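You operate a simulated robot arm through the tools that you are given. There is no shell and no other tool. Be economical: measure what you need, move in short steps, check, and stop when the job is done.

The job below is to be done with a simulated two-armed robot. You get a single attempt, and the scene is never put back.

JOB
Fetch the black bin and set it on the top of the low pallet. Then take the teal box on the top of the tilt bench and put it away on the top of the counter bench. Then open the roller drawer. Keep to this order.
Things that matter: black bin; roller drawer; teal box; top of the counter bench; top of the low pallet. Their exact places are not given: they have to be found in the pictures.

It is judged by the outcome, as a careful person would: the job done as asked, and still so three seconds after it is handed in. It fails if anything else is knocked over, pushed out of place, dropped, spilled or broken.

ROBOT AND FRAMES
Two 7-joint arms with two-finger parallel grippers on one trunk, on a base that drives. Base frame: it is fixed to the floor where the robot stands at the start and does not move with it; the origin is under the middle of the robot, x ahead of it, y to its left, z up. Lengths are in mm, angles in degrees, forces in N, time in s.
The left shoulder is at the start at [63, 196, 1304], the right one opposite. With the tool pointing down near the work surface each hand reaches from about 100 to 580 mm from the robot's upright axis, wherever it stands, measured 20 degrees to its own side. Places, roughly: black bin (11x11x10 cm) [500, -100, 1500]; roller drawer [-7900, 3400, 500]; teal box [-250, 5250, 750]; top of the counter bench [-3100, -7900, 800]; top of the low pallet [-200, -2800, 300]. Payload 1.57 kg a hand.
The tool frame of a hand sits at the grasp point between the pads (the TCP): z along the fingers, y along the line on which they close. The tips reach 30 mm beyond it. The gripper opens to 110 mm. The fingers are 24 mm wide and 12 mm thick; the gripper's body (48 by 112 mm) begins 78 mm behind the TCP.
Orientation is that of the tool frame in the base frame, as a unit quaternion [x, y, z, w]. With the fingers straight down and closing along the base's y, the tool's x points along the base's -x, its y along +y and its z along -z.

CONTROLS
- The arms move only by the tool move_arm. It takes "left_targets", "right_targets" or both (then of equal length, played together; a hand with none holds still); each is a list of rows, each a list of 7 numbers: the shift along the tool's x, y, z in mm, then the turn, a rotation vector about the tool's x, y, z in degrees, then the finger opening in mm, from 0 to 110. In form: [[x, y, z, rx, ry, rz, gripper], ...]. A call has 1 to 12 rows; each row shifts and turns the commanded pose from where the row before left it, along the tool's axes as they then stand. Rows are played at 5 a second. More than 50 mm and 8.6 degrees between two rows, or a gripper value outside its range, and nothing of the call is played. A pose out of reach is approached as far as the arm can. The call stops where the force on the tool passes 40 N (or 10 N more than at its start, if that is more) or the arm is blocked; 0.2 s more then pass. Each finger travels about 72 mm/s and halts on what it meets, pressing with about 21 N; the grip force reading is that of the motor and also rises with nothing between the fingers. The clock runs only during rows and for 0.2 s after the last one: add rows that do not move to give the fingers time. The reply holds the time, the measured pose of the TCP, the force on the tool along the base axes, the opening and the grip force, in the units named above and with some noise, with the torque about the TCP (base axes, N m) and any sound that the robot's microphone picked up.
- Cameras (640 x 400 px; columns grow to the right, rows downward): "scene" is now at [113.6, -2, 1887.8]; the picture's right is [0.01, -1.00, -0.00], its down [-0.76, -0.01, -0.65] and it looks along [0.65, 0.01, -0.76] (base axes); focal length 282 px, centre (320, 200). "left" rides on the left gripper at [70, -16, -141] in its tool frame; the picture's right is [0.23, 0.97, 0.00], its down [-0.85, 0.20, -0.48] and it looks along [-0.47, 0.11, 0.88] (tool axes); focal length 222 px, centre (320, 200). "right" rides on the right gripper at [70, 16, -141] in its tool frame; the picture's right is [-0.23, 0.97, 0.00], its down [-0.85, -0.20, -0.48] and it looks along [-0.47, -0.11, 0.88] (tool axes); focal length 222 px, centre (320, 200).
- get_image(camera): a new picture of that camera. It takes no simulated time.
- slide_trunk(by): slides the trunk up (or, below 0, down) by that many mm; the arms and the scene camera ride with it, the base frame stays. It gives what a move gives, with no picture.
- roll_base(legs): drives the robot by 1 to 6 legs, each [ahead, left, turn to the left] in mm, mm and degrees, along the robot's own axes; the way and the turn of a leg run together, so that a leg with both is an arc; at most 1500 mm and 180 degrees a leg. The arms and the cameras ride along, it lands a little off, and it stops where it bumps. It gives what a move gives.
- pan_tilt(pan, tilt): turns the head with the scene camera to pan (to the left, within 86 degrees either way) and tilt (down, from -29 to 69), counted from straight ahead of the robot. It gives what a move gives.
- measure_at(camera, pixels): for up to 12 pixels [column, row] of the newest picture of that camera ("zoom" is the newest enlarged one), the place [x, y, z] in the base frame of the surface seen there, good to about 3 mm. It takes no simulated time.
- close_up(camera, box): a new picture of the part [left, top, right, bottom] of that camera's present view, enlarged. It takes no simulated time.
- close_job(): hands the job in; it is judged then, once.

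Work in short steps. Measure before you move; look again where a grasp or a placing could have gone wrong, and mend it. You have 110 turns and 108 pictures in all, those below and enlarged ones among them. Open the grippers and draw the arms clear of the work before you hand the job in, unless the task says otherwise; then end with one line.

The tools are called after "Call:" by a JSON object that holds its "op" and its "data". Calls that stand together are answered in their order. move_arm: Moves the arms, as the interface text tells. Its arguments: {"type":"object","properties":{"left_targets":{"type":"array","items":{"type":"array","items":{"type":"number"}}},"right_targets":{"type":"array","items":{"type":"array","items":{"type":"number"}}}},"required":[]} The other tools are called the same way: slide_trunk (by) slides the trunk up or down; roll_base (legs) drives the base; pan_tilt (pan, tilt) turns the head that bears the scene camera; get_image (camera) takes a picture; measure_at (camera, pixels) gives the place of the surface under pixels of a picture; close_up (camera, box) takes an enlarged picture of a part of a camera's view; close_job () hands the job in.

At the start:

```text
clock: 0.0
left_position: [365.7, 103.5, 998.4]
left_orientation: [0.001, 1.0, 0.001, -0.001]
left_force: [0.1, 0.7, 1.0]
left_moment: [-0.01, 0.02, 0.03]
left_width: 110.1
left_grip_force: 0.0
right_position: [369.5, -257.8, 998.5]
right_orientation: [0.0, 1.0, 0.0, -0.001]
right_force: [0.1, -0.6, -0.9]
right_moment: [-0.04, 0.0, 0.01]
right_width: 109.9
right_grip_force: 0.0
trunk travel left (down, up): [-900.0, 90.0]
robot x, y, heading: [-0.8, -1.7, 0.1]
head pan, tilt: [0.8, 49.3]
```

scene: 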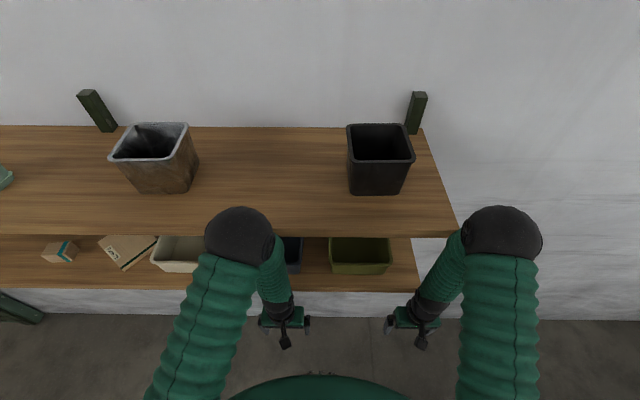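
right: 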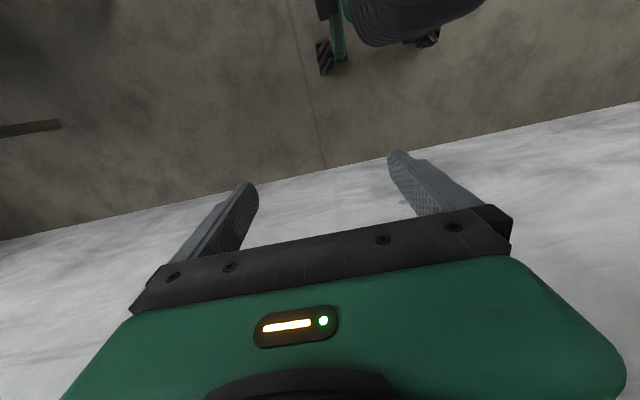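
left: 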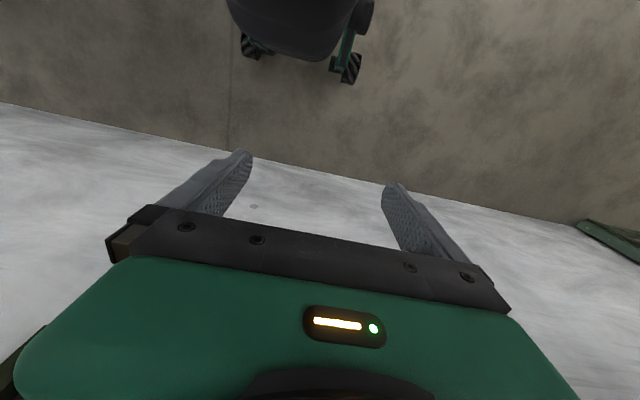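

The black bin appears at about (379,158) on the upper shelf. I measure its rim and the shelf before moving.

Call:
{"op": "measure_at", "data": {"camera": "scene", "pixels": [[348, 128], [409, 126], [413, 159], [349, 161], [378, 163], [378, 193], [380, 140], [300, 180], [440, 233], [300, 234], [300, 265], [415, 110]]}}

Call:
{"op": "close_up", "data": {"camera": "scene", "box": [300, 80, 460, 240]}}

```text
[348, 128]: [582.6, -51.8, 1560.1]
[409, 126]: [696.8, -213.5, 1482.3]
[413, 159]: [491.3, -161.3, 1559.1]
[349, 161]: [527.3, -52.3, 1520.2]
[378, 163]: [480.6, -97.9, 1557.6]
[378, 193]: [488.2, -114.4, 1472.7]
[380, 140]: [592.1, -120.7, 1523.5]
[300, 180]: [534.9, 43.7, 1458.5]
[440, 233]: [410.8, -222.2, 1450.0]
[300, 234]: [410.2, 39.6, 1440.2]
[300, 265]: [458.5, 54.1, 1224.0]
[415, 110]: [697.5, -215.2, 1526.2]
```

```text
2.50 times, centred on (380, 160) of scene
```

zoom: 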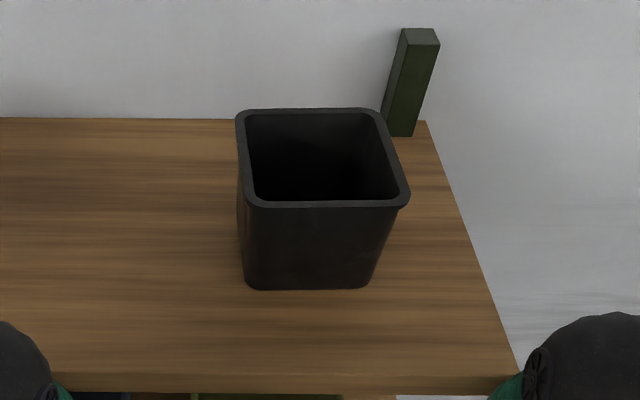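

The bin is centred near (535,-107): rim z≈1560, shelf z≈1458, shelf edge x≈410. I look around both sides first to map the room before backing off.

Call:
{"op": "pan_tilt", "data": {"pan": -86, "tilt": 20}}

Call:
{"op": "get_image", "data": {"camera": "scene"}}

Call:
{"op": "pan_tilt", "data": {"pan": 86, "tilt": 20}}

Call:
{"op": "get_image", "data": {"camera": "scene"}}

```text
clock: 1.6
left_position: [364.4, 103.8, 1000.3]
left_orientation: [0.0, 1.0, 0.0, 0.0]
left_force: [-1.0, 0.2, 0.3]
left_moment: [0.0, 0.05, -0.01]
left_width: 109.9
left_grip_force: 0.2
right_position: [368.2, -257.6, 1000.2]
right_orientation: [-0.001, 1.0, 0.001, 0.0]
right_force: [0.6, 0.8, -0.6]
right_moment: [-0.02, 0.03, -0.02]
right_width: 109.8
right_grip_force: 0.1
trunk travel left (down, up): [-900.0, 90.0]
robot x, y, heading: [1.4, 0.5, 0.0]
head pan, tilt: [-85.9, 20.0]
```

```text
103 pictures are left
```

scene: 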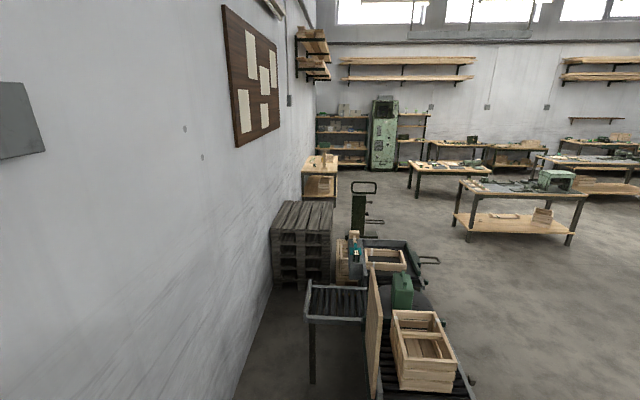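

```text
clock: 4.2
left_position: [364.1, 104.9, 999.2]
left_orientation: [0.0, 1.0, 0.0, -0.001]
left_force: [0.1, 0.7, 0.2]
left_moment: [0.02, -0.03, 0.03]
left_width: 109.9
left_grip_force: 0.1
right_position: [368.7, -258.6, 998.5]
right_orientation: [0.0, 1.0, 0.0, 0.001]
right_force: [0.3, 0.5, 0.2]
right_moment: [-0.02, 0.01, -0.08]
right_width: 110.3
right_grip_force: 0.1
trunk travel left (down, up): [-900.0, 90.0]
robot x, y, heading: [-2.7, 1.3, -0.2]
head pan, tilt: [85.9, 20.0]
```

```text
102 pictures are left
```

scene: 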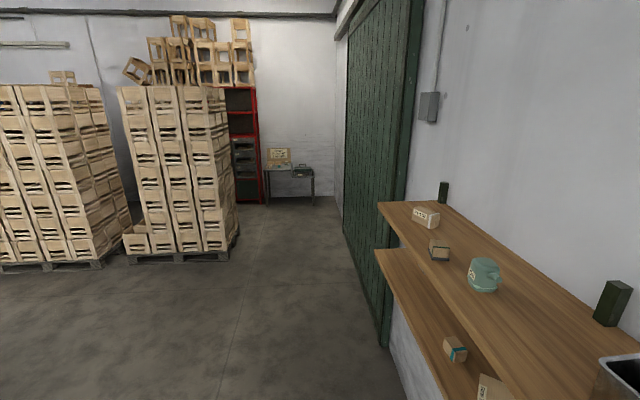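

To the right (pan -86) the low items stand near (390,300), and the left side is open floor. I back off 300 mm from the shelf, raise the trunk and face the head forward.

Call:
{"op": "roll_base", "data": {"legs": [[-300, 0, 0]]}}

Call:
{"op": "slide_trunk", "data": {"by": 80}}

Call:
{"op": "move_arm", "data": {"right_targets": [[0, 0, -45, 0, 0, 0, 110], [0, 0, -45, 0, 0, 0, 110], [0, 0, -45, 0, 0, 0, 110], [0, 0, -45, 0, 0, 0, 110], [0, 0, -45, 0, 0, 0, 110], [0, 0, -45, 0, 0, 0, 110], [0, 0, -45, 0, 0, 0, 110], [0, 0, -45, 0, 0, 0, 110]]}}

```text
clock: 6.3
left_position: [60.4, 103.9, 998.7]
left_orientation: [-0.001, 1.0, 0.0, -0.001]
left_force: [0.4, -1.0, -0.3]
left_moment: [-0.03, 0.02, 0.0]
left_width: 109.9
left_grip_force: 0.1
right_position: [64.4, -256.0, 997.8]
right_orientation: [-0.002, 1.0, 0.0, -0.001]
right_force: [0.4, 0.4, -0.2]
right_moment: [-0.02, 0.03, -0.01]
right_width: 109.9
right_grip_force: 0.1
trunk travel left (down, up): [-900.0, 90.0]
robot x, y, heading: [-305.1, -0.5, 0.2]
head pan, tilt: [85.9, 20.0]
```

```text
clock: 7.5
left_position: [55.9, 105.1, 1079.4]
left_orientation: [-0.002, 1.0, 0.0, 0.001]
left_force: [0.2, 0.3, 0.0]
left_moment: [-0.04, -0.02, 0.02]
left_width: 110.2
left_grip_force: 0.0
right_position: [59.2, -257.9, 1078.6]
right_orientation: [-0.001, 1.0, 0.0, 0.001]
right_force: [0.5, 0.7, 0.0]
right_moment: [0.0, 0.03, 0.0]
right_width: 109.7
right_grip_force: 0.1
trunk travel left (down, up): [-980.0, 10.0]
robot x, y, heading: [-310.4, -0.7, 0.3]
head pan, tilt: [85.9, 20.0]
```

```text
clock: 9.3
left_position: [55.3, 105.4, 1079.5]
left_orientation: [-0.002, 1.0, 0.0, 0.001]
left_force: [-0.6, -0.4, -0.1]
left_moment: [0.0, -0.04, 0.02]
left_width: 110.3
left_grip_force: 0.0
right_position: [54.5, -257.4, 1439.8]
right_orientation: [-0.001, 1.0, 0.0, 0.001]
right_force: [0.1, 0.4, 0.0]
right_moment: [0.01, 0.0, 0.0]
right_width: 110.0
right_grip_force: 0.1
trunk travel left (down, up): [-980.0, 10.0]
robot x, y, heading: [-307.3, -3.8, 0.2]
head pan, tilt: [85.9, 20.0]
```

Right hand is at z 1440. I pitch it 65° towards forward (25° below horizontal) while shifting ahead and to y≈-107.

Call:
{"op": "move_arm", "data": {"right_targets": [[-10, 18.8, 0, 0, -8.125, 0, 110], [-10, 18.8, 0, 0, -8.125, 0, 110], [-10, 18.8, 5, 0, -8.125, 0, 110], [-10, 18.8, 5, 0, -8.125, 0, 110], [-10, 18.8, 10, 0, -8.125, 0, 110], [-5, 18.8, 10, 0, -8.125, 0, 110], [-5, 18.8, 10, 0, -8.125, 0, 110], [-5, 18.8, 10, 0, -8.125, 0, 110], [0, 0, 0, 0, 0, 0, 110]]}}

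Call:
{"op": "pan_tilt", "data": {"pan": 0, "tilt": 25}}

Call:
{"op": "get_image", "data": {"camera": "scene"}}

Call:
{"op": "get_image", "data": {"camera": "right"}}

```text
clock: 11.3
left_position: [55.6, 105.3, 1079.7]
left_orientation: [-0.002, 1.0, 0.001, 0.0]
left_force: [-0.1, 0.3, 0.0]
left_moment: [-0.01, -0.02, -0.02]
left_width: 110.1
left_grip_force: 0.1
right_position: [186.7, -92.6, 1447.6]
right_orientation: [-0.002, 0.843, 0.001, 0.538]
right_force: [-0.5, 0.7, 0.1]
right_moment: [-0.04, 0.02, -0.01]
right_width: 109.9
right_grip_force: 0.0
right hand out of reach, approached as far as the arm can: row 6, 7, 8
trunk travel left (down, up): [-980.0, 10.0]
robot x, y, heading: [-309.8, -2.5, 0.1]
head pan, tilt: [85.9, 20.0]
```

```text
clock: 12.9
left_position: [55.9, 104.7, 1080.4]
left_orientation: [-0.002, 1.0, 0.0, 0.001]
left_force: [0.2, 0.9, -0.6]
left_moment: [-0.01, -0.01, 0.0]
left_width: 109.8
left_grip_force: 0.0
right_position: [187.1, -92.0, 1446.6]
right_orientation: [-0.001, 0.843, 0.0, 0.538]
right_force: [0.2, -0.1, 0.9]
right_moment: [0.01, -0.03, -0.01]
right_width: 110.0
right_grip_force: 0.0
trunk travel left (down, up): [-980.0, 10.0]
robot x, y, heading: [-308.9, 3.2, 0.2]
head pan, tilt: [0.0, 25.0]
```

```text
101 pictures are left
```

scene: 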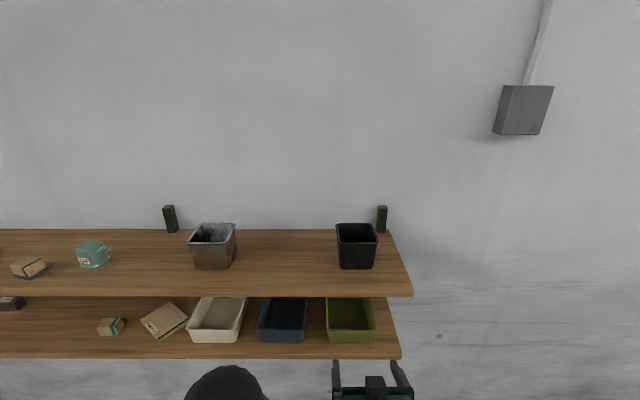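

```text
100 pictures are left
```

right: 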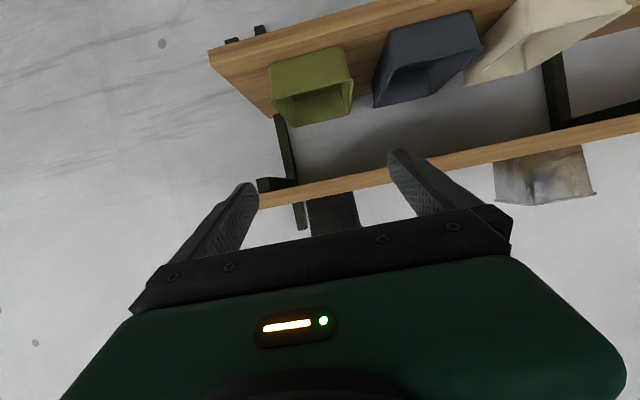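

The hand now points 25° below horizontal at (187,-92,1447). I pull it back a little and lift it towards z≈1495.

Call:
{"op": "move_arm", "data": {"right_targets": [[-10, -7, -38, 0, 0, 0, 110], [-10, -7, -38, 0, 0, 0, 110], [0, 0, 0, 0, 0, 0, 110]]}}

Call:
{"op": "measure_at", "data": {"camera": "scene", "pixels": [[337, 224], [376, 224], [377, 234], [339, 234], [342, 268], [373, 268], [357, 255], [343, 255], [374, 255], [320, 270], [330, 295]]}}

Call:
{"op": "close_up", "data": {"camera": "scene", "box": [310, 210, 406, 270]}}

```text
clock: 13.7
left_position: [55.0, 103.1, 1079.3]
left_orientation: [-0.001, 1.0, 0.001, 0.002]
left_force: [0.4, -0.3, -0.5]
left_moment: [0.02, 0.05, 0.0]
left_width: 110.2
left_grip_force: 0.1
right_position: [153.3, -95.4, 1512.1]
right_orientation: [0.0, 0.844, 0.002, 0.537]
right_force: [-0.2, -0.4, 0.2]
right_moment: [0.0, 0.0, 0.0]
right_width: 110.0
right_grip_force: 0.0
right hand out of reach, approached as far as the arm can: row 1, 2
trunk travel left (down, up): [-980.0, 10.0]
robot x, y, heading: [-305.6, -3.9, 0.1]
head pan, tilt: [0.0, 25.0]
```

```text
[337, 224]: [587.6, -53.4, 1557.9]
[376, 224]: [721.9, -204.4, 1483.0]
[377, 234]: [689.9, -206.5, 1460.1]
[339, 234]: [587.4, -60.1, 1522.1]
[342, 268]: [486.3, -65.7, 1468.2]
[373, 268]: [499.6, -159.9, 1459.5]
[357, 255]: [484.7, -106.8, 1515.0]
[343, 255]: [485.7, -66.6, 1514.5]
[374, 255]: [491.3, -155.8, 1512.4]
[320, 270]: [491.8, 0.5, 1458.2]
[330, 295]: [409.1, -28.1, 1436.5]
```

```text
6.67 times, centred on (358, 240) of scene
```

zoom: 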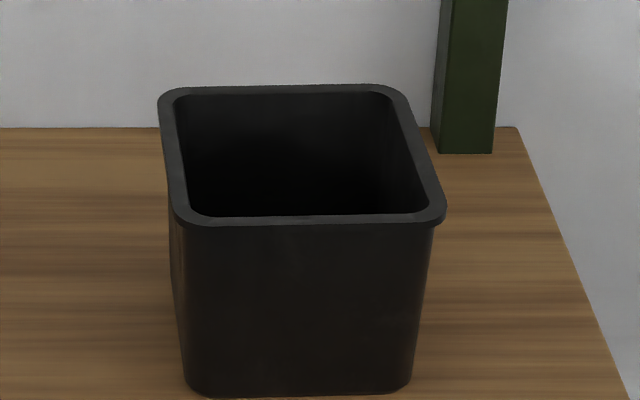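

The bin stands square to the shelf. I measure its sides at grip height in the zoom picture.

Call:
{"op": "measure_at", "data": {"camera": "zoom", "pixels": [[182, 300], [422, 300], [300, 300], [190, 370], [410, 370], [300, 390], [180, 216], [438, 218], [300, 218], [300, 240], [436, 230], [300, 90]]}}

```text
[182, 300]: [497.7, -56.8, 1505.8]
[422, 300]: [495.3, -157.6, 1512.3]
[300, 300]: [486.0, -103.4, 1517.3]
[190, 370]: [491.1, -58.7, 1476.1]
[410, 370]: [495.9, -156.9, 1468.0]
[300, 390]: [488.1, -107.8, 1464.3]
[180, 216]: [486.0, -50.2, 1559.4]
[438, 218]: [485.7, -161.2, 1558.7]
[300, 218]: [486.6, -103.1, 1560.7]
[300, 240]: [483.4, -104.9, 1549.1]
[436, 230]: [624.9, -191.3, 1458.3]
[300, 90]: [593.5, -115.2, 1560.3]
```

Bin sides at grip height are y≈-57 and -158 (≈100 wide), so the centre line is y≈-107. I tuck the left hand back from the shelf and lower the right hand to z≈1490.

Call:
{"op": "move_arm", "data": {"left_targets": [[40, 0, 0, 0, 0, 0, 110], [40, 0, 0, 0, 0, 0, 110], [40, 0, 0, 0, 0, 0, 110], [40, 0, 0, 0, 0, 0, 110], [0, 0, 0, 0, 0, 0, 110]], "right_targets": [[4, -6, 15, 0, 0, 0, 110], [4, -6, 15, 0, 0, 0, 110], [0, 0, 0, 0, 0, 0, 110], [0, 0, 0, 0, 0, 0, 110], [0, 0, 0, 0, 0, 0, 110]]}}

```text
clock: 14.7
left_position: [-77.6, 97.6, 1075.9]
left_orientation: [-0.008, 1.0, 0.0, 0.017]
left_force: [5.3, -3.1, -1.4]
left_moment: [0.41, 0.69, 0.33]
left_width: 109.8
left_grip_force: 0.0
left hand out of reach, approached as far as the arm can: row 4
right_position: [177.4, -103.7, 1493.9]
right_orientation: [0.001, 0.843, 0.001, 0.538]
right_force: [0.7, -0.2, 0.1]
right_moment: [0.01, -0.02, -0.01]
right_width: 110.1
right_grip_force: 0.0
trunk travel left (down, up): [-980.0, 10.0]
robot x, y, heading: [-310.1, 0.8, 0.2]
head pan, tilt: [0.0, 25.0]
stopped in row 5 (left hand): the force on the tool passed its limit at 156 N (the readings are from after the stop); the commanded pose is now the measured one
```

The left hand touched the robot's own body (now 5 N), so I ease it 25 mm forward; the right hand is at (177,-104,1494). Then I drive ahead 200 mm for a first approach.

Call:
{"op": "move_arm", "data": {"left_targets": [[-25, 0, 0, 0, 0, 0, 110], [-10, 0, 0, 0, 0, 0, 110]]}}

Call:
{"op": "roll_base", "data": {"legs": [[190, 0, 0]]}}

Call:
{"op": "pan_tilt", "data": {"pan": 0, "tilt": 40}}

Call:
{"op": "get_image", "data": {"camera": "scene"}}

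Call:
{"op": "get_image", "data": {"camera": "right"}}

```text
clock: 15.3
left_position: [-41.8, 99.6, 1077.0]
left_orientation: [-0.007, 1.0, -0.002, 0.017]
left_force: [0.4, -0.1, 0.2]
left_moment: [0.01, -0.02, 0.02]
left_width: 110.1
left_grip_force: 0.1
right_position: [177.7, -102.6, 1494.0]
right_orientation: [-0.001, 0.843, 0.001, 0.538]
right_force: [-0.8, -0.5, -1.0]
right_moment: [-0.01, 0.01, -0.01]
right_width: 109.9
right_grip_force: 0.0
trunk travel left (down, up): [-980.0, 10.0]
robot x, y, heading: [-309.7, 0.9, 0.0]
head pan, tilt: [0.0, 25.0]
```

```text
clock: 16.8
left_position: [143.3, 99.7, 1078.3]
left_orientation: [-0.006, 1.0, -0.002, 0.019]
left_force: [0.4, -0.3, 0.0]
left_moment: [0.01, -0.03, 0.0]
left_width: 110.2
left_grip_force: 0.1
right_position: [362.4, -103.5, 1496.4]
right_orientation: [-0.002, 0.841, 0.002, 0.54]
right_force: [0.1, 0.1, -0.3]
right_moment: [-0.02, 0.0, -0.03]
right_width: 109.9
right_grip_force: 0.1
trunk travel left (down, up): [-980.0, 10.0]
robot x, y, heading: [-115.3, -1.9, 0.3]
head pan, tilt: [0.0, 25.0]
```

```text
clock: 17.6
left_position: [145.9, 100.2, 1078.1]
left_orientation: [-0.006, 1.0, -0.001, 0.017]
left_force: [-0.4, 0.5, 0.1]
left_moment: [-0.01, 0.04, -0.01]
left_width: 110.2
left_grip_force: 0.0
right_position: [365.6, -102.4, 1495.3]
right_orientation: [-0.001, 0.842, 0.001, 0.54]
right_force: [-1.2, -0.2, -0.2]
right_moment: [0.01, 0.02, 0.01]
right_width: 109.7
right_grip_force: 0.0
trunk travel left (down, up): [-980.0, 10.0]
robot x, y, heading: [-114.7, -0.2, 0.0]
head pan, tilt: [0.0, 40.0]
```

```text
98 pictures are left
```

scene: 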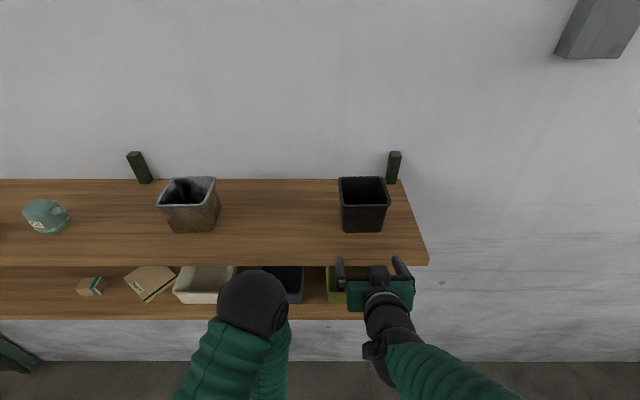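

```text
97 pictures are left
```

right: 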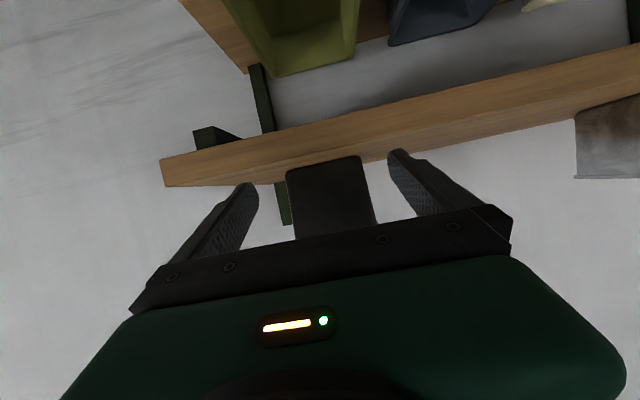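

The bin sits between the finger tips in the right view (columns 287–375). I measure the bin faces there and the finger tips in a scene close-up.

Call:
{"op": "measure_at", "data": {"camera": "right", "pixels": [[292, 185], [362, 172], [296, 225], [372, 210], [325, 170], [330, 200], [255, 190], [391, 158], [245, 215], [400, 180]]}}

Call:
{"op": "close_up", "data": {"camera": "scene", "box": [320, 165, 432, 325]}}

```text
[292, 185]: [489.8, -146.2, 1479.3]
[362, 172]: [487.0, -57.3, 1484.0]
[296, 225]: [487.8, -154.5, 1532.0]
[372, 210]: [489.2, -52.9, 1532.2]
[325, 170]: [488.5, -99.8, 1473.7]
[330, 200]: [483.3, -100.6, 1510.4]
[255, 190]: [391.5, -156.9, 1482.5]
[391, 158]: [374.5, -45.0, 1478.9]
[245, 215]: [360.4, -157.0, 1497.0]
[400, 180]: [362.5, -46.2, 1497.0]
```

```text
2.50 times, centred on (376, 245) of scene
```

zoom: 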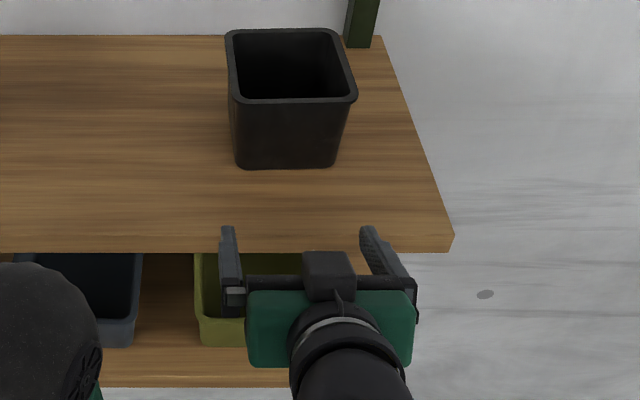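

Finger gap centre is y≈-101.5 against bin centre ≈-105.5. I shift 4 mm to the right, and drive ahead 85 mm so the tips stop just before the bin.

Call:
{"op": "move_arm", "data": {"right_targets": [[3, -4, 1, 0, 0, 0, 110], [0, 0, 0, 0, 0, 0, 110]]}}

Call:
{"op": "roll_base", "data": {"legs": [[82, 0, 0]]}}

Call:
{"op": "get_image", "data": {"camera": "right"}}

Call:
{"op": "close_up", "data": {"camera": "scene", "box": [320, 165, 432, 325]}}

```text
clock: 18.2
left_position: [147.5, 100.1, 1079.4]
left_orientation: [-0.006, 1.0, -0.001, 0.018]
left_force: [-0.7, -0.3, -0.6]
left_moment: [-0.01, -0.01, 0.01]
left_width: 109.8
left_grip_force: 0.0
right_position: [365.2, -106.7, 1491.6]
right_orientation: [-0.001, 0.842, 0.001, 0.539]
right_force: [-0.4, 0.2, 0.3]
right_moment: [-0.04, 0.01, 0.01]
right_width: 110.0
right_grip_force: 0.1
trunk travel left (down, up): [-980.0, 10.0]
robot x, y, heading: [-118.6, 0.3, -0.1]
head pan, tilt: [0.0, 40.0]
```

```text
clock: 19.3
left_position: [217.5, 99.8, 1081.8]
left_orientation: [-0.007, 1.0, -0.001, 0.022]
left_force: [-0.5, 0.1, 0.4]
left_moment: [0.02, -0.01, 0.04]
left_width: 110.2
left_grip_force: 0.0
right_position: [432.6, -106.1, 1496.3]
right_orientation: [-0.002, 0.84, 0.001, 0.543]
right_force: [0.1, 0.9, 0.6]
right_moment: [0.02, 0.02, -0.01]
right_width: 110.1
right_grip_force: 0.1
trunk travel left (down, up): [-980.0, 10.0]
robot x, y, heading: [-31.9, -0.2, 0.2]
head pan, tilt: [0.0, 40.0]
```

```text
95 pictures are left
```

right: 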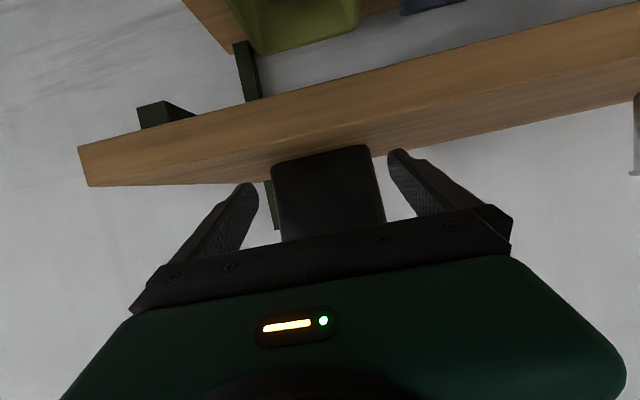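

```text
2.50 times, centred on (376, 245) of scene
```

zoom: 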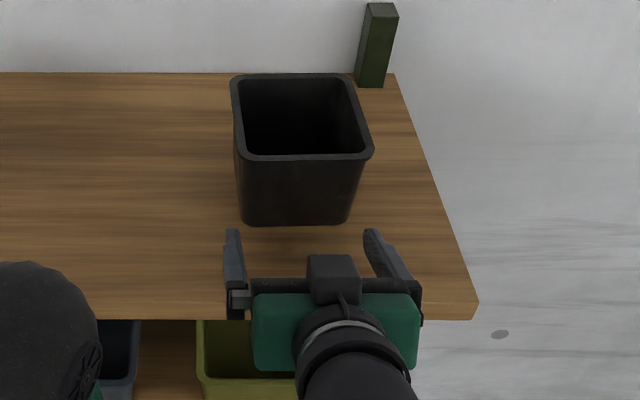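

The tips are just in front of the bin, above the shelf. I re-measure both for alignment.

Call:
{"op": "measure_at", "data": {"camera": "right", "pixels": [[276, 190], [372, 172], [279, 215], [378, 200], [254, 190], [391, 158], [245, 215], [400, 180]]}}

Call:
{"op": "measure_at", "data": {"camera": "zoom", "pixels": [[237, 150], [372, 152], [240, 200], [354, 200], [242, 236], [367, 234], [242, 260], [381, 258], [300, 200], [300, 156]]}}

```text
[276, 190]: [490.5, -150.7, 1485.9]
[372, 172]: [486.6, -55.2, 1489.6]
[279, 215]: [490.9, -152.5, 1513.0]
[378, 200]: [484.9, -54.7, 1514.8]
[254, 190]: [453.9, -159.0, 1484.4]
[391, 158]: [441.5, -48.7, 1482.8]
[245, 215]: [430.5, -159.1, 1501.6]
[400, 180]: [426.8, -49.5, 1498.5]
```

```text
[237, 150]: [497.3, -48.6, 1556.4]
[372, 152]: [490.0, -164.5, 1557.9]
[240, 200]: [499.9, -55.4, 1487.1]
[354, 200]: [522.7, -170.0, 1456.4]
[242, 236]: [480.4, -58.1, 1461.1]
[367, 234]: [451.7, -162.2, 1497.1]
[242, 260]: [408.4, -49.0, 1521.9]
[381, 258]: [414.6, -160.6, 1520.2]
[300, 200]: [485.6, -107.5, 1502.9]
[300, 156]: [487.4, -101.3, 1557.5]
```

Finger gap centre ≈-104, bin centre ≈-105.5 to -106. I nudge 2 mm right and drive in 50 mm, watching the force.

Call:
{"op": "move_arm", "data": {"right_targets": [[2, -2, 0, 0, 0, 0, 110], [0, 0, 0, 0, 0, 0, 110]]}}

Call:
{"op": "roll_base", "data": {"legs": [[50, 0, 0]]}}

Call:
{"op": "get_image", "data": {"camera": "right"}}

Call:
{"op": "close_up", "data": {"camera": "scene", "box": [320, 185, 432, 325]}}

```text
clock: 19.9
left_position: [228.3, 99.9, 1079.5]
left_orientation: [-0.006, 1.0, -0.001, 0.017]
left_force: [-0.1, -0.7, -0.4]
left_moment: [0.0, -0.04, -0.02]
left_width: 109.6
left_grip_force: 0.0
right_position: [446.5, -106.1, 1491.0]
right_orientation: [-0.003, 0.843, 0.001, 0.538]
right_force: [-0.1, -0.6, 0.5]
right_moment: [-0.02, -0.03, -0.04]
right_width: 110.0
right_grip_force: 0.1
trunk travel left (down, up): [-980.0, 10.0]
robot x, y, heading: [-32.0, 1.9, 0.1]
head pan, tilt: [0.0, 40.0]
```

```text
clock: 20.8
left_position: [268.4, 100.8, 1080.3]
left_orientation: [-0.007, 1.0, -0.001, 0.022]
left_force: [0.2, 0.6, 0.7]
left_moment: [-0.04, -0.03, 0.01]
left_width: 109.9
left_grip_force: 0.1
right_position: [486.6, -105.2, 1496.0]
right_orientation: [-0.002, 0.84, 0.0, 0.542]
right_force: [-0.4, 0.8, -0.3]
right_moment: [-0.04, 0.02, 0.0]
right_width: 109.9
right_grip_force: 0.0
trunk travel left (down, up): [-980.0, 10.0]
robot x, y, heading: [11.3, -4.3, 0.3]
head pan, tilt: [0.0, 40.0]
```

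```text
93 pictures are left
```

right: 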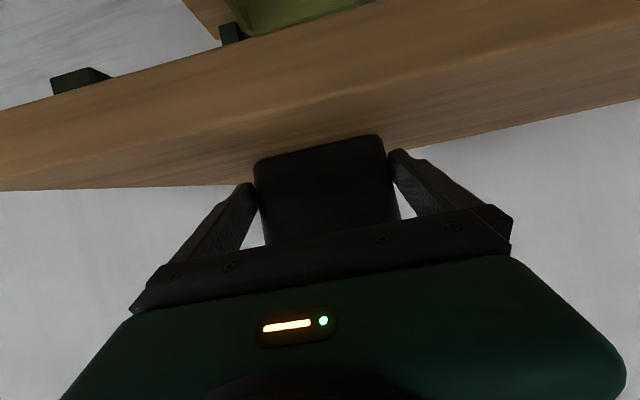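

```text
2.86 times, centred on (376, 255) of scene
```

zoom: 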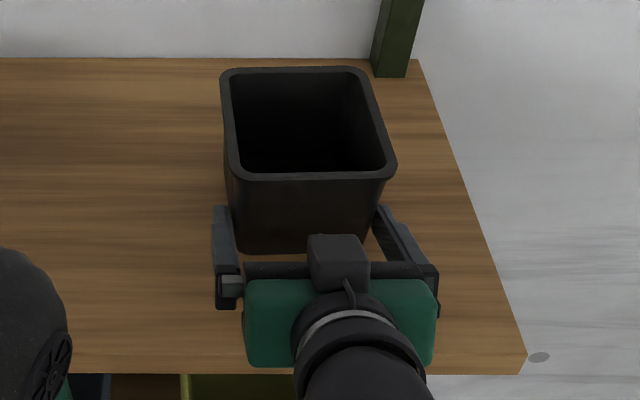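

The fingers straddle the bin without force. I drive in the rest in two small legs.

Call:
{"op": "roll_base", "data": {"legs": [[18, 0, 0]]}}

Call:
{"op": "roll_base", "data": {"legs": [[18, 0, 0]]}}

Call:
{"op": "close_up", "data": {"camera": "scene", "box": [320, 185, 432, 325]}}

```text
clock: 21.6
left_position: [288.9, 100.7, 1080.7]
left_orientation: [-0.006, 1.0, -0.002, 0.02]
left_force: [-0.8, 0.1, 0.0]
left_moment: [0.02, -0.04, 0.0]
left_width: 110.0
left_grip_force: 0.1
right_position: [507.4, -104.9, 1493.3]
right_orientation: [-0.002, 0.841, 0.0, 0.54]
right_force: [-0.1, 0.5, 0.5]
right_moment: [-0.04, 0.02, 0.0]
right_width: 110.1
right_grip_force: 0.0
trunk travel left (down, up): [-980.0, 10.0]
robot x, y, heading: [33.1, 1.4, 0.5]
head pan, tilt: [0.0, 40.0]
```

```text
clock: 22.4
left_position: [307.8, 100.6, 1080.4]
left_orientation: [-0.006, 1.0, -0.002, 0.019]
left_force: [-0.6, -0.7, 0.3]
left_moment: [0.0, -0.07, 0.01]
left_width: 110.0
left_grip_force: 0.1
right_position: [524.9, -105.1, 1494.4]
right_orientation: [-0.003, 0.84, 0.001, 0.542]
right_force: [-0.6, 1.1, 0.7]
right_moment: [0.01, 0.03, 0.0]
right_width: 109.9
right_grip_force: 0.1
trunk travel left (down, up): [-980.0, 10.0]
robot x, y, heading: [57.8, 1.8, 0.2]
head pan, tilt: [0.0, 40.0]
```

```text
2.86 times, centred on (376, 255) of scene
```

zoom: 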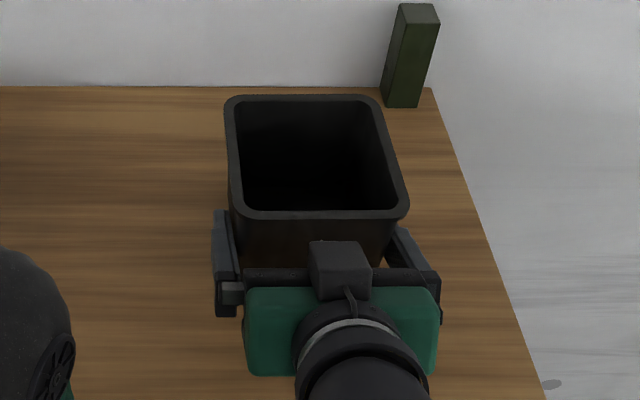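

TCP is at x≈527, close to the bin's centre, with no contact force. I close the gripper.

Call:
{"op": "move_arm", "data": {"right_targets": [[0, 0, 0, 0, 0, 0, 100], [0, 0, 0, 0, 0, 0, 92], [0, 0, 0, 0, 0, 0, 85], [0, 0, 0, 0, 0, 0, 80], [0, 0, 0, 0, 0, 0, 80]]}}

```text
clock: 23.6
left_position: [313.8, 100.6, 1079.2]
left_orientation: [-0.006, 1.0, -0.002, 0.018]
left_force: [-0.5, -0.5, -0.1]
left_moment: [-0.02, 0.04, 0.01]
left_width: 110.1
left_grip_force: 0.1
right_position: [531.1, -105.1, 1492.8]
right_orientation: [-0.004, 0.841, 0.002, 0.541]
right_force: [4.9, -0.4, 14.1]
right_moment: [0.03, 0.17, 0.06]
right_width: 106.4
right_grip_force: 20.9
trunk travel left (down, up): [-980.0, 10.0]
robot x, y, heading: [52.3, 2.8, 0.4]
head pan, tilt: [0.0, 40.0]
```

It stopped at 106 mm with 14 N upward on the tool, so I check how the fingers bear on the bin.

Call:
{"op": "close_up", "data": {"camera": "scene", "box": [320, 195, 432, 285]}}

Call:
{"op": "get_image", "data": {"camera": "right"}}

```text
4.44 times, centred on (376, 240) of scene
```

zoom: 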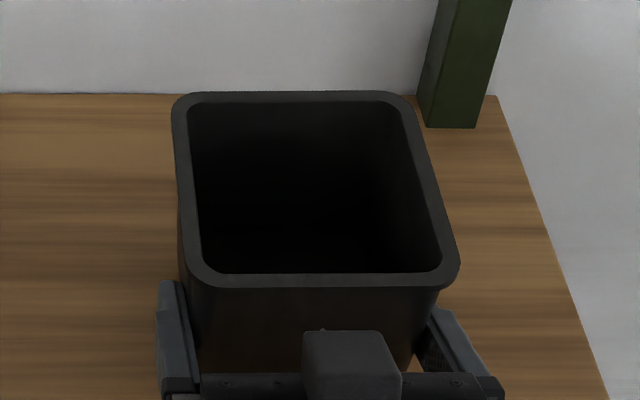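

```text
89 pictures are left
```

right: 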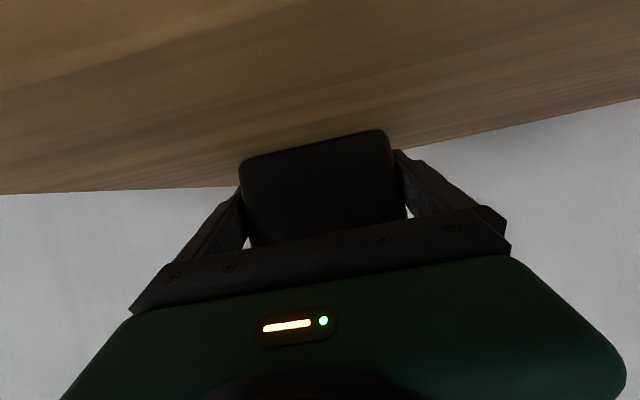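

The fingers hold both sides under the rim. I lift 25 mm slowly to check the hold.

Call:
{"op": "move_arm", "data": {"right_targets": [[-9, 0, -4.2, 0, 0, 0, 80], [-9, 0, -4.2, 0, 0, 0, 80], [-9, 0, -4.2, 0, 0, 0, 80], [0, 0, 0, 0, 0, 0, 80]]}}

Call:
{"op": "get_image", "data": {"camera": "scene"}}

Call:
{"op": "get_image", "data": {"camera": "right"}}

```text
clock: 24.6
left_position: [312.1, 100.0, 1079.5]
left_orientation: [-0.006, 1.0, -0.002, 0.017]
left_force: [0.2, 0.4, 1.0]
left_moment: [-0.04, -0.01, 0.0]
left_width: 110.4
left_grip_force: 0.2
right_position: [531.8, -104.0, 1520.8]
right_orientation: [-0.004, 0.842, 0.002, 0.54]
right_force: [-0.9, -0.5, -0.8]
right_moment: [0.01, 0.03, 0.01]
right_width: 105.7
right_grip_force: 20.8
trunk travel left (down, up): [-980.0, 10.0]
robot x, y, heading: [51.1, -1.6, 0.3]
head pan, tilt: [0.0, 40.0]
```

```text
88 pictures are left
```

scene: 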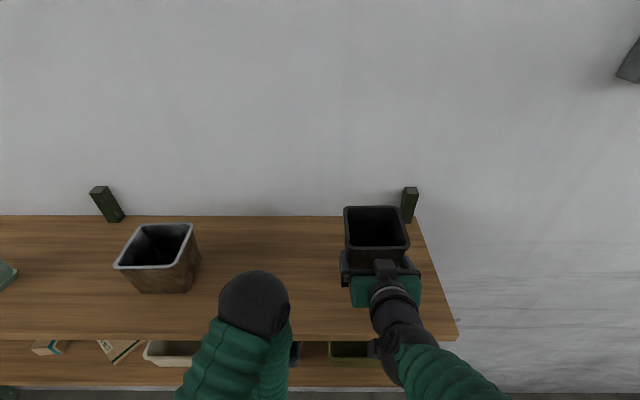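

```text
87 pictures are left
```

right: 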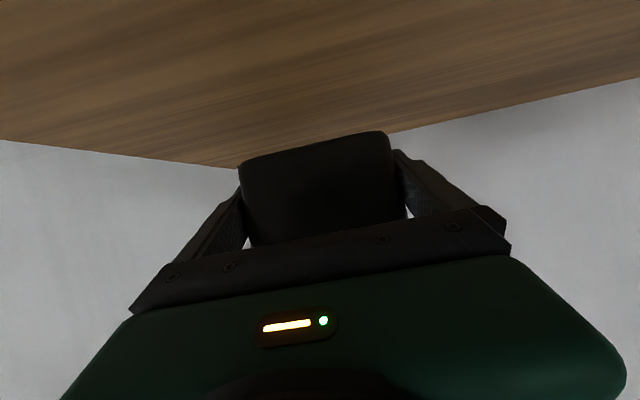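

The bin came up with the hand (same place in the gripper view). I lift 25 more and back straight off from the shelf.

Call:
{"op": "move_arm", "data": {"right_targets": [[-9, 0, -4.2, 0, 0, 0, 80], [-9, 0, -4.2, 0, 0, 0, 80], [-9, 0, -4.2, 0, 0, 0, 80], [0, 0, 0, 0, 0, 0, 80]]}}

Call:
{"op": "roll_base", "data": {"legs": [[-300, 0, 0], [-200, 0, 0]]}}

Call:
{"op": "pan_tilt", "data": {"pan": -75, "tilt": 25}}

Call:
{"op": "get_image", "data": {"camera": "scene"}}

```text
clock: 25.6
left_position: [312.5, 101.5, 1079.3]
left_orientation: [-0.006, 1.0, -0.001, 0.018]
left_force: [1.0, -0.5, 0.7]
left_moment: [-0.02, 0.01, 0.02]
left_width: 110.2
left_grip_force: 0.0
right_position: [531.1, -105.7, 1541.1]
right_orientation: [-0.003, 0.841, 0.001, 0.54]
right_force: [-0.6, 0.0, -0.4]
right_moment: [-0.02, 0.01, 0.0]
right_width: 105.7
right_grip_force: 20.6
right hand out of reach, approached as far as the arm can: row 3
trunk travel left (down, up): [-980.0, 10.0]
robot x, y, heading: [52.8, -0.8, -0.0]
head pan, tilt: [0.0, 40.0]
```

```text
clock: 28.7
left_position: [-171.1, 98.1, 1078.0]
left_orientation: [-0.004, 1.0, -0.002, 0.017]
left_force: [0.9, -0.9, -0.2]
left_moment: [0.05, 0.02, 0.01]
left_width: 110.0
left_grip_force: 0.0
right_position: [47.7, -108.4, 1538.8]
right_orientation: [-0.001, 0.843, 0.0, 0.538]
right_force: [0.6, 0.1, -0.7]
right_moment: [-0.03, 0.05, 0.01]
right_width: 105.8
right_grip_force: 21.0
trunk travel left (down, up): [-980.0, 10.0]
robot x, y, heading: [-433.4, -4.4, 0.2]
head pan, tilt: [0.0, 40.0]
```

```text
clock: 30.2
left_position: [-173.6, 97.2, 1079.5]
left_orientation: [-0.004, 1.0, -0.001, 0.017]
left_force: [-0.2, 0.0, 0.2]
left_moment: [0.01, 0.02, 0.01]
left_width: 109.9
left_grip_force: 0.0
right_position: [43.5, -109.5, 1542.1]
right_orientation: [-0.001, 0.842, 0.0, 0.54]
right_force: [-0.5, 0.0, -0.9]
right_moment: [-0.02, 0.02, 0.0]
right_width: 105.5
right_grip_force: 21.0
trunk travel left (down, up): [-980.0, 10.0]
robot x, y, heading: [-433.5, -2.8, 0.1]
head pan, tilt: [-75.0, 25.0]
```

```text
86 pictures are left
```

scene: 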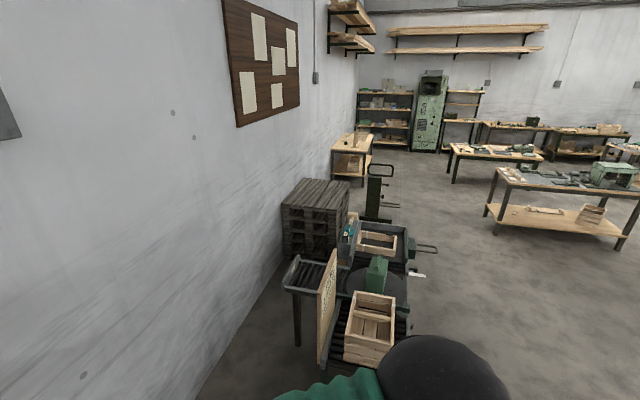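

I measure the candidate surfaces to the right to find the low pallet near (-200,-2800,300).

Call:
{"op": "measure_at", "data": {"camera": "scene", "pixels": [[320, 190], [375, 240], [370, 350], [370, 290], [310, 275], [380, 275], [400, 280], [430, 247], [375, 340], [345, 370], [402, 320], [395, 255]]}}

Call:
{"op": "close_up", "data": {"camera": "scene", "box": [270, 160, 450, 380]}}

```text
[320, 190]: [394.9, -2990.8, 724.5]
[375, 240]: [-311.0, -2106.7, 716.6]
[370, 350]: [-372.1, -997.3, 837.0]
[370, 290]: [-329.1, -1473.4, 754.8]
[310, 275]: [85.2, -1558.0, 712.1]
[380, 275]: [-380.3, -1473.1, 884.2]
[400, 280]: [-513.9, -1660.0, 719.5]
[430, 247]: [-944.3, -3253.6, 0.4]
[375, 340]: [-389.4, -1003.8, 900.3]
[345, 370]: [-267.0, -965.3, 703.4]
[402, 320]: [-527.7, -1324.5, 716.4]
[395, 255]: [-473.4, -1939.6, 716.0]
```

```text
1.82 times, centred on (360, 270) of scene
```

zoom: 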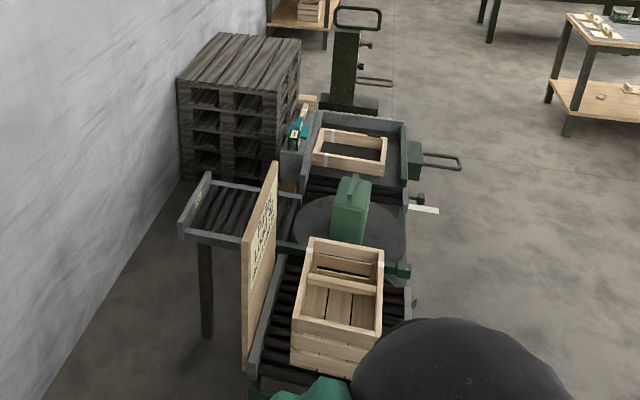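

The low pallet isn't visible from here; it's likely behind the conveyor and lift table. I turn right 90° on the spot (clear on all sides by >600 mm) and look ahead and to the right.

Call:
{"op": "roll_base", "data": {"legs": [[0, 0, -90]]}}

Call:
{"op": "pan_tilt", "data": {"pan": -60, "tilt": 20}}

Call:
{"op": "get_image", "data": {"camera": "scene"}}

```text
clock: 34.5
left_position: [-337.5, -263.0, 1079.4]
left_orientation: [0.708, 0.706, -0.014, 0.011]
left_force: [0.5, 0.1, 0.9]
left_moment: [0.06, -0.03, -0.02]
left_width: 110.1
left_grip_force: 0.1
right_position: [-545.7, -475.5, 1541.1]
right_orientation: [0.598, 0.593, -0.384, 0.379]
right_force: [-0.4, -0.9, -0.8]
right_moment: [0.07, 0.0, 0.01]
right_width: 105.7
right_grip_force: 21.3
trunk travel left (down, up): [-980.0, 10.0]
robot x, y, heading: [-432.0, -1.5, -90.3]
head pan, tilt: [-75.0, 25.0]
```

```text
clock: 35.2
left_position: [-336.4, -261.6, 1079.9]
left_orientation: [0.708, 0.706, -0.013, 0.012]
left_force: [-0.3, 0.0, -0.2]
left_moment: [-0.01, 0.02, 0.01]
left_width: 110.1
left_grip_force: 0.0
right_position: [-545.9, -476.2, 1541.3]
right_orientation: [0.597, 0.593, -0.384, 0.38]
right_force: [-0.8, 0.7, -0.7]
right_moment: [0.03, -0.02, 0.01]
right_width: 105.9
right_grip_force: 20.8
trunk travel left (down, up): [-980.0, 10.0]
robot x, y, heading: [-432.7, -4.1, -90.4]
head pan, tilt: [-60.0, 20.0]
```

```text
84 pictures are left
```

scene: 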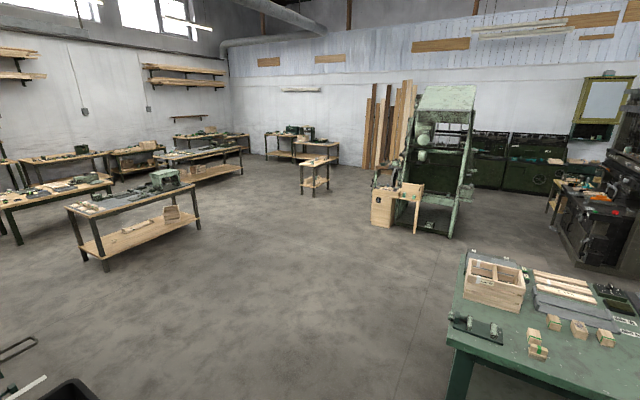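

A green bench stands at the right (450–640, 250–400). I measure its edges and the path.

Call:
{"op": "measure_at", "data": {"camera": "scene", "pixels": [[450, 335], [462, 255], [560, 385], [300, 350], [80, 265], [200, 225], [300, 300], [420, 225], [130, 370], [10, 345], [35, 385]]}}

Call:
{"op": "pan_tilt", "data": {"pan": 0, "tilt": 30}}

Call:
{"op": "get_image", "data": {"camera": "scene"}}

```text
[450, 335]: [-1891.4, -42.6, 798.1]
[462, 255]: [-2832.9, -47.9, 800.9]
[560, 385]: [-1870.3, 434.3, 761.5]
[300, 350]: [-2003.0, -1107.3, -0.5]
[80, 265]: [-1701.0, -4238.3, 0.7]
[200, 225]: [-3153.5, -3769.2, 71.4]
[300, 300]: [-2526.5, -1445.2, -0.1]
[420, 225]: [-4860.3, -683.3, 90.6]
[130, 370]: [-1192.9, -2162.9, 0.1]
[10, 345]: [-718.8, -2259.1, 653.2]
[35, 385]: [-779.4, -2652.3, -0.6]
```

```text
clock: 36.5
left_position: [-337.8, -261.0, 1079.1]
left_orientation: [0.708, 0.706, -0.014, 0.012]
left_force: [-0.5, -0.2, 0.5]
left_moment: [-0.01, 0.01, 0.03]
left_width: 109.8
left_grip_force: 0.0
right_position: [-546.4, -474.6, 1540.9]
right_orientation: [0.597, 0.593, -0.384, 0.379]
right_force: [-0.5, 1.2, -1.1]
right_moment: [0.03, 0.0, -0.02]
right_width: 105.8
right_grip_force: 20.8
trunk travel left (down, up): [-980.0, 10.0]
robot x, y, heading: [-433.1, -4.2, -90.7]
head pan, tilt: [0.0, 30.0]
```

```text
83 pictures are left
```

scene: 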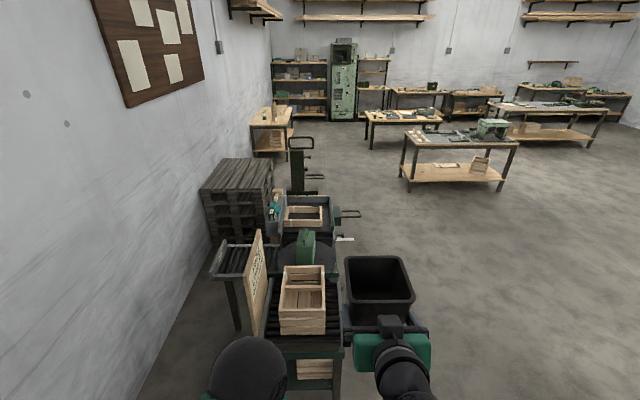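

Path plan: strafe right 850 mm (to x≈-1280), then drive ahead ≈2100 along the open aisle, then look left for the pallet.

Call:
{"op": "roll_base", "data": {"legs": [[0, -850, 0], [1200, 0, 0], [900, 0, 0]]}}

Call:
{"op": "pan_tilt", "data": {"pan": 60, "tilt": 35}}

Call:
{"op": "get_image", "data": {"camera": "scene"}}

```text
clock: 51.0
left_position: [-1195.7, -2356.0, 1080.0]
left_orientation: [0.71, 0.703, -0.014, 0.012]
left_force: [0.1, 0.6, 0.2]
left_moment: [-0.02, -0.01, 0.03]
left_width: 109.9
left_grip_force: 0.1
right_position: [-1406.5, -2568.6, 1541.2]
right_orientation: [0.599, 0.59, -0.386, 0.379]
right_force: [-0.3, 0.8, -0.4]
right_moment: [-0.01, -0.01, -0.03]
right_width: 105.8
right_grip_force: 20.9
trunk travel left (down, up): [-980.0, 10.0]
robot x, y, heading: [-1289.7, -2096.9, -91.0]
head pan, tilt: [0.0, 30.0]
```

```text
clock: 52.3
left_position: [-1195.5, -2356.9, 1081.2]
left_orientation: [0.71, 0.704, -0.015, 0.012]
left_force: [0.3, -1.0, -0.8]
left_moment: [-0.01, 0.0, 0.0]
left_width: 110.0
left_grip_force: 0.1
right_position: [-1405.3, -2570.2, 1540.8]
right_orientation: [0.599, 0.592, -0.385, 0.379]
right_force: [0.7, -0.1, -0.3]
right_moment: [0.07, -0.02, 0.03]
right_width: 105.6
right_grip_force: 21.5
trunk travel left (down, up): [-980.0, 10.0]
robot x, y, heading: [-1288.3, -2096.2, -91.2]
head pan, tilt: [60.0, 35.0]
```

```text
82 pictures are left
```

scene: 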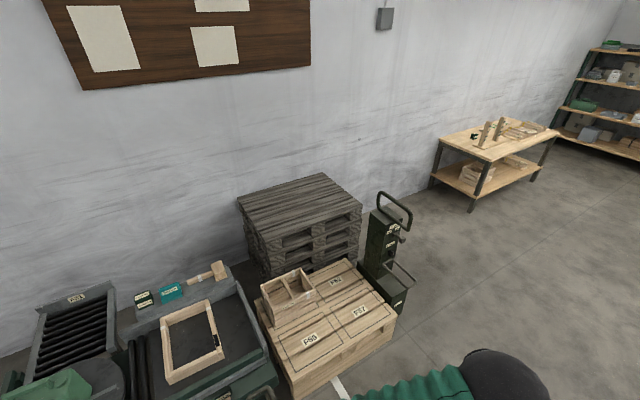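

The low wooden platform with labels at (325,320) is the likely low pallet. I measure it and the lift beside it.

Call:
{"op": "measure_at", "data": {"camera": "scene", "pixels": [[263, 292], [350, 260], [396, 312], [290, 375], [320, 330], [345, 290], [275, 320], [303, 275], [312, 292], [285, 310], [395, 275], [340, 345]]}}

Call:
{"op": "close_up", "data": {"camera": "scene", "box": [220, 160, 440, 400]}}

```text
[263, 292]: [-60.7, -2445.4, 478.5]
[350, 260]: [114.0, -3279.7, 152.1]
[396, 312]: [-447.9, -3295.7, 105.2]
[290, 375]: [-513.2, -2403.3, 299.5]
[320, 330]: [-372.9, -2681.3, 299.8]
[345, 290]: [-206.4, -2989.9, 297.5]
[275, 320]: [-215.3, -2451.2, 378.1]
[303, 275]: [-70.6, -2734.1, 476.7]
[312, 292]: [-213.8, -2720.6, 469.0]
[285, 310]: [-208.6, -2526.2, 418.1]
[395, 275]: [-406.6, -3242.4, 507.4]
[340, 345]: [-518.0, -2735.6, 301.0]
```

```text
1.67 times, centred on (330, 280) of scene
```

zoom: 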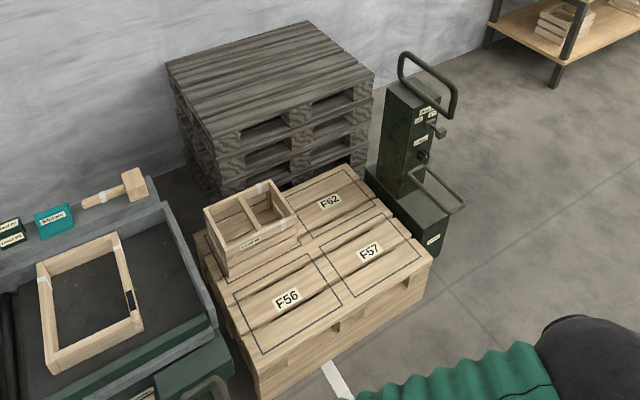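

The pallet top is at z≈300 with free zones F56, F57 and F62. I measure zone F57 and the edges in the zoom picture.

Call:
{"op": "measure_at", "data": {"camera": "zoom", "pixels": [[320, 256], [382, 219], [422, 264], [352, 296], [370, 252], [432, 258], [258, 370], [285, 298], [330, 203], [440, 245], [345, 395], [340, 310]]}}

Call:
{"op": "pan_tilt", "data": {"pan": 0, "tilt": 69}}

Call:
{"op": "get_image", "data": {"camera": "scene"}}

```text
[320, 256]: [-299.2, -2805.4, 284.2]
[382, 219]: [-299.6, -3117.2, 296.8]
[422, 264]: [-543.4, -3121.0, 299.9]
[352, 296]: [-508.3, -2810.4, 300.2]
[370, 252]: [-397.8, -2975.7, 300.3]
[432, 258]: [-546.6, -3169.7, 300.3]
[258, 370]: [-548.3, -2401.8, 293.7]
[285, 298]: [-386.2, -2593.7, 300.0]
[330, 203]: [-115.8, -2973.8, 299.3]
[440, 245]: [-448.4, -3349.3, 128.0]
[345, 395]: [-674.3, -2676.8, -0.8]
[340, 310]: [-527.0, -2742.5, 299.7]
```

```text
clock: 53.6
left_position: [-1195.2, -2357.8, 1078.9]
left_orientation: [0.711, 0.703, -0.014, 0.012]
left_force: [-0.7, -0.1, 0.6]
left_moment: [0.0, -0.02, 0.01]
left_width: 110.1
left_grip_force: 0.1
right_position: [-1405.5, -2570.2, 1541.8]
right_orientation: [0.599, 0.591, -0.386, 0.379]
right_force: [-0.8, -0.1, -0.2]
right_moment: [0.02, 0.01, 0.0]
right_width: 105.6
right_grip_force: 20.8
trunk travel left (down, up): [-980.0, 10.0]
robot x, y, heading: [-1287.8, -2097.5, -90.9]
head pan, tilt: [0.0, 68.8]
```

```text
80 pictures are left
```

scene: 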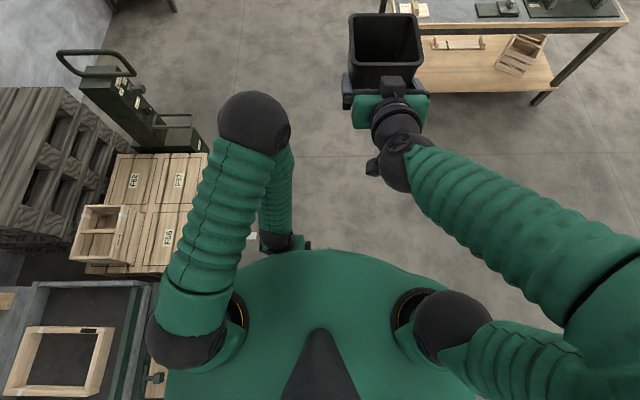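

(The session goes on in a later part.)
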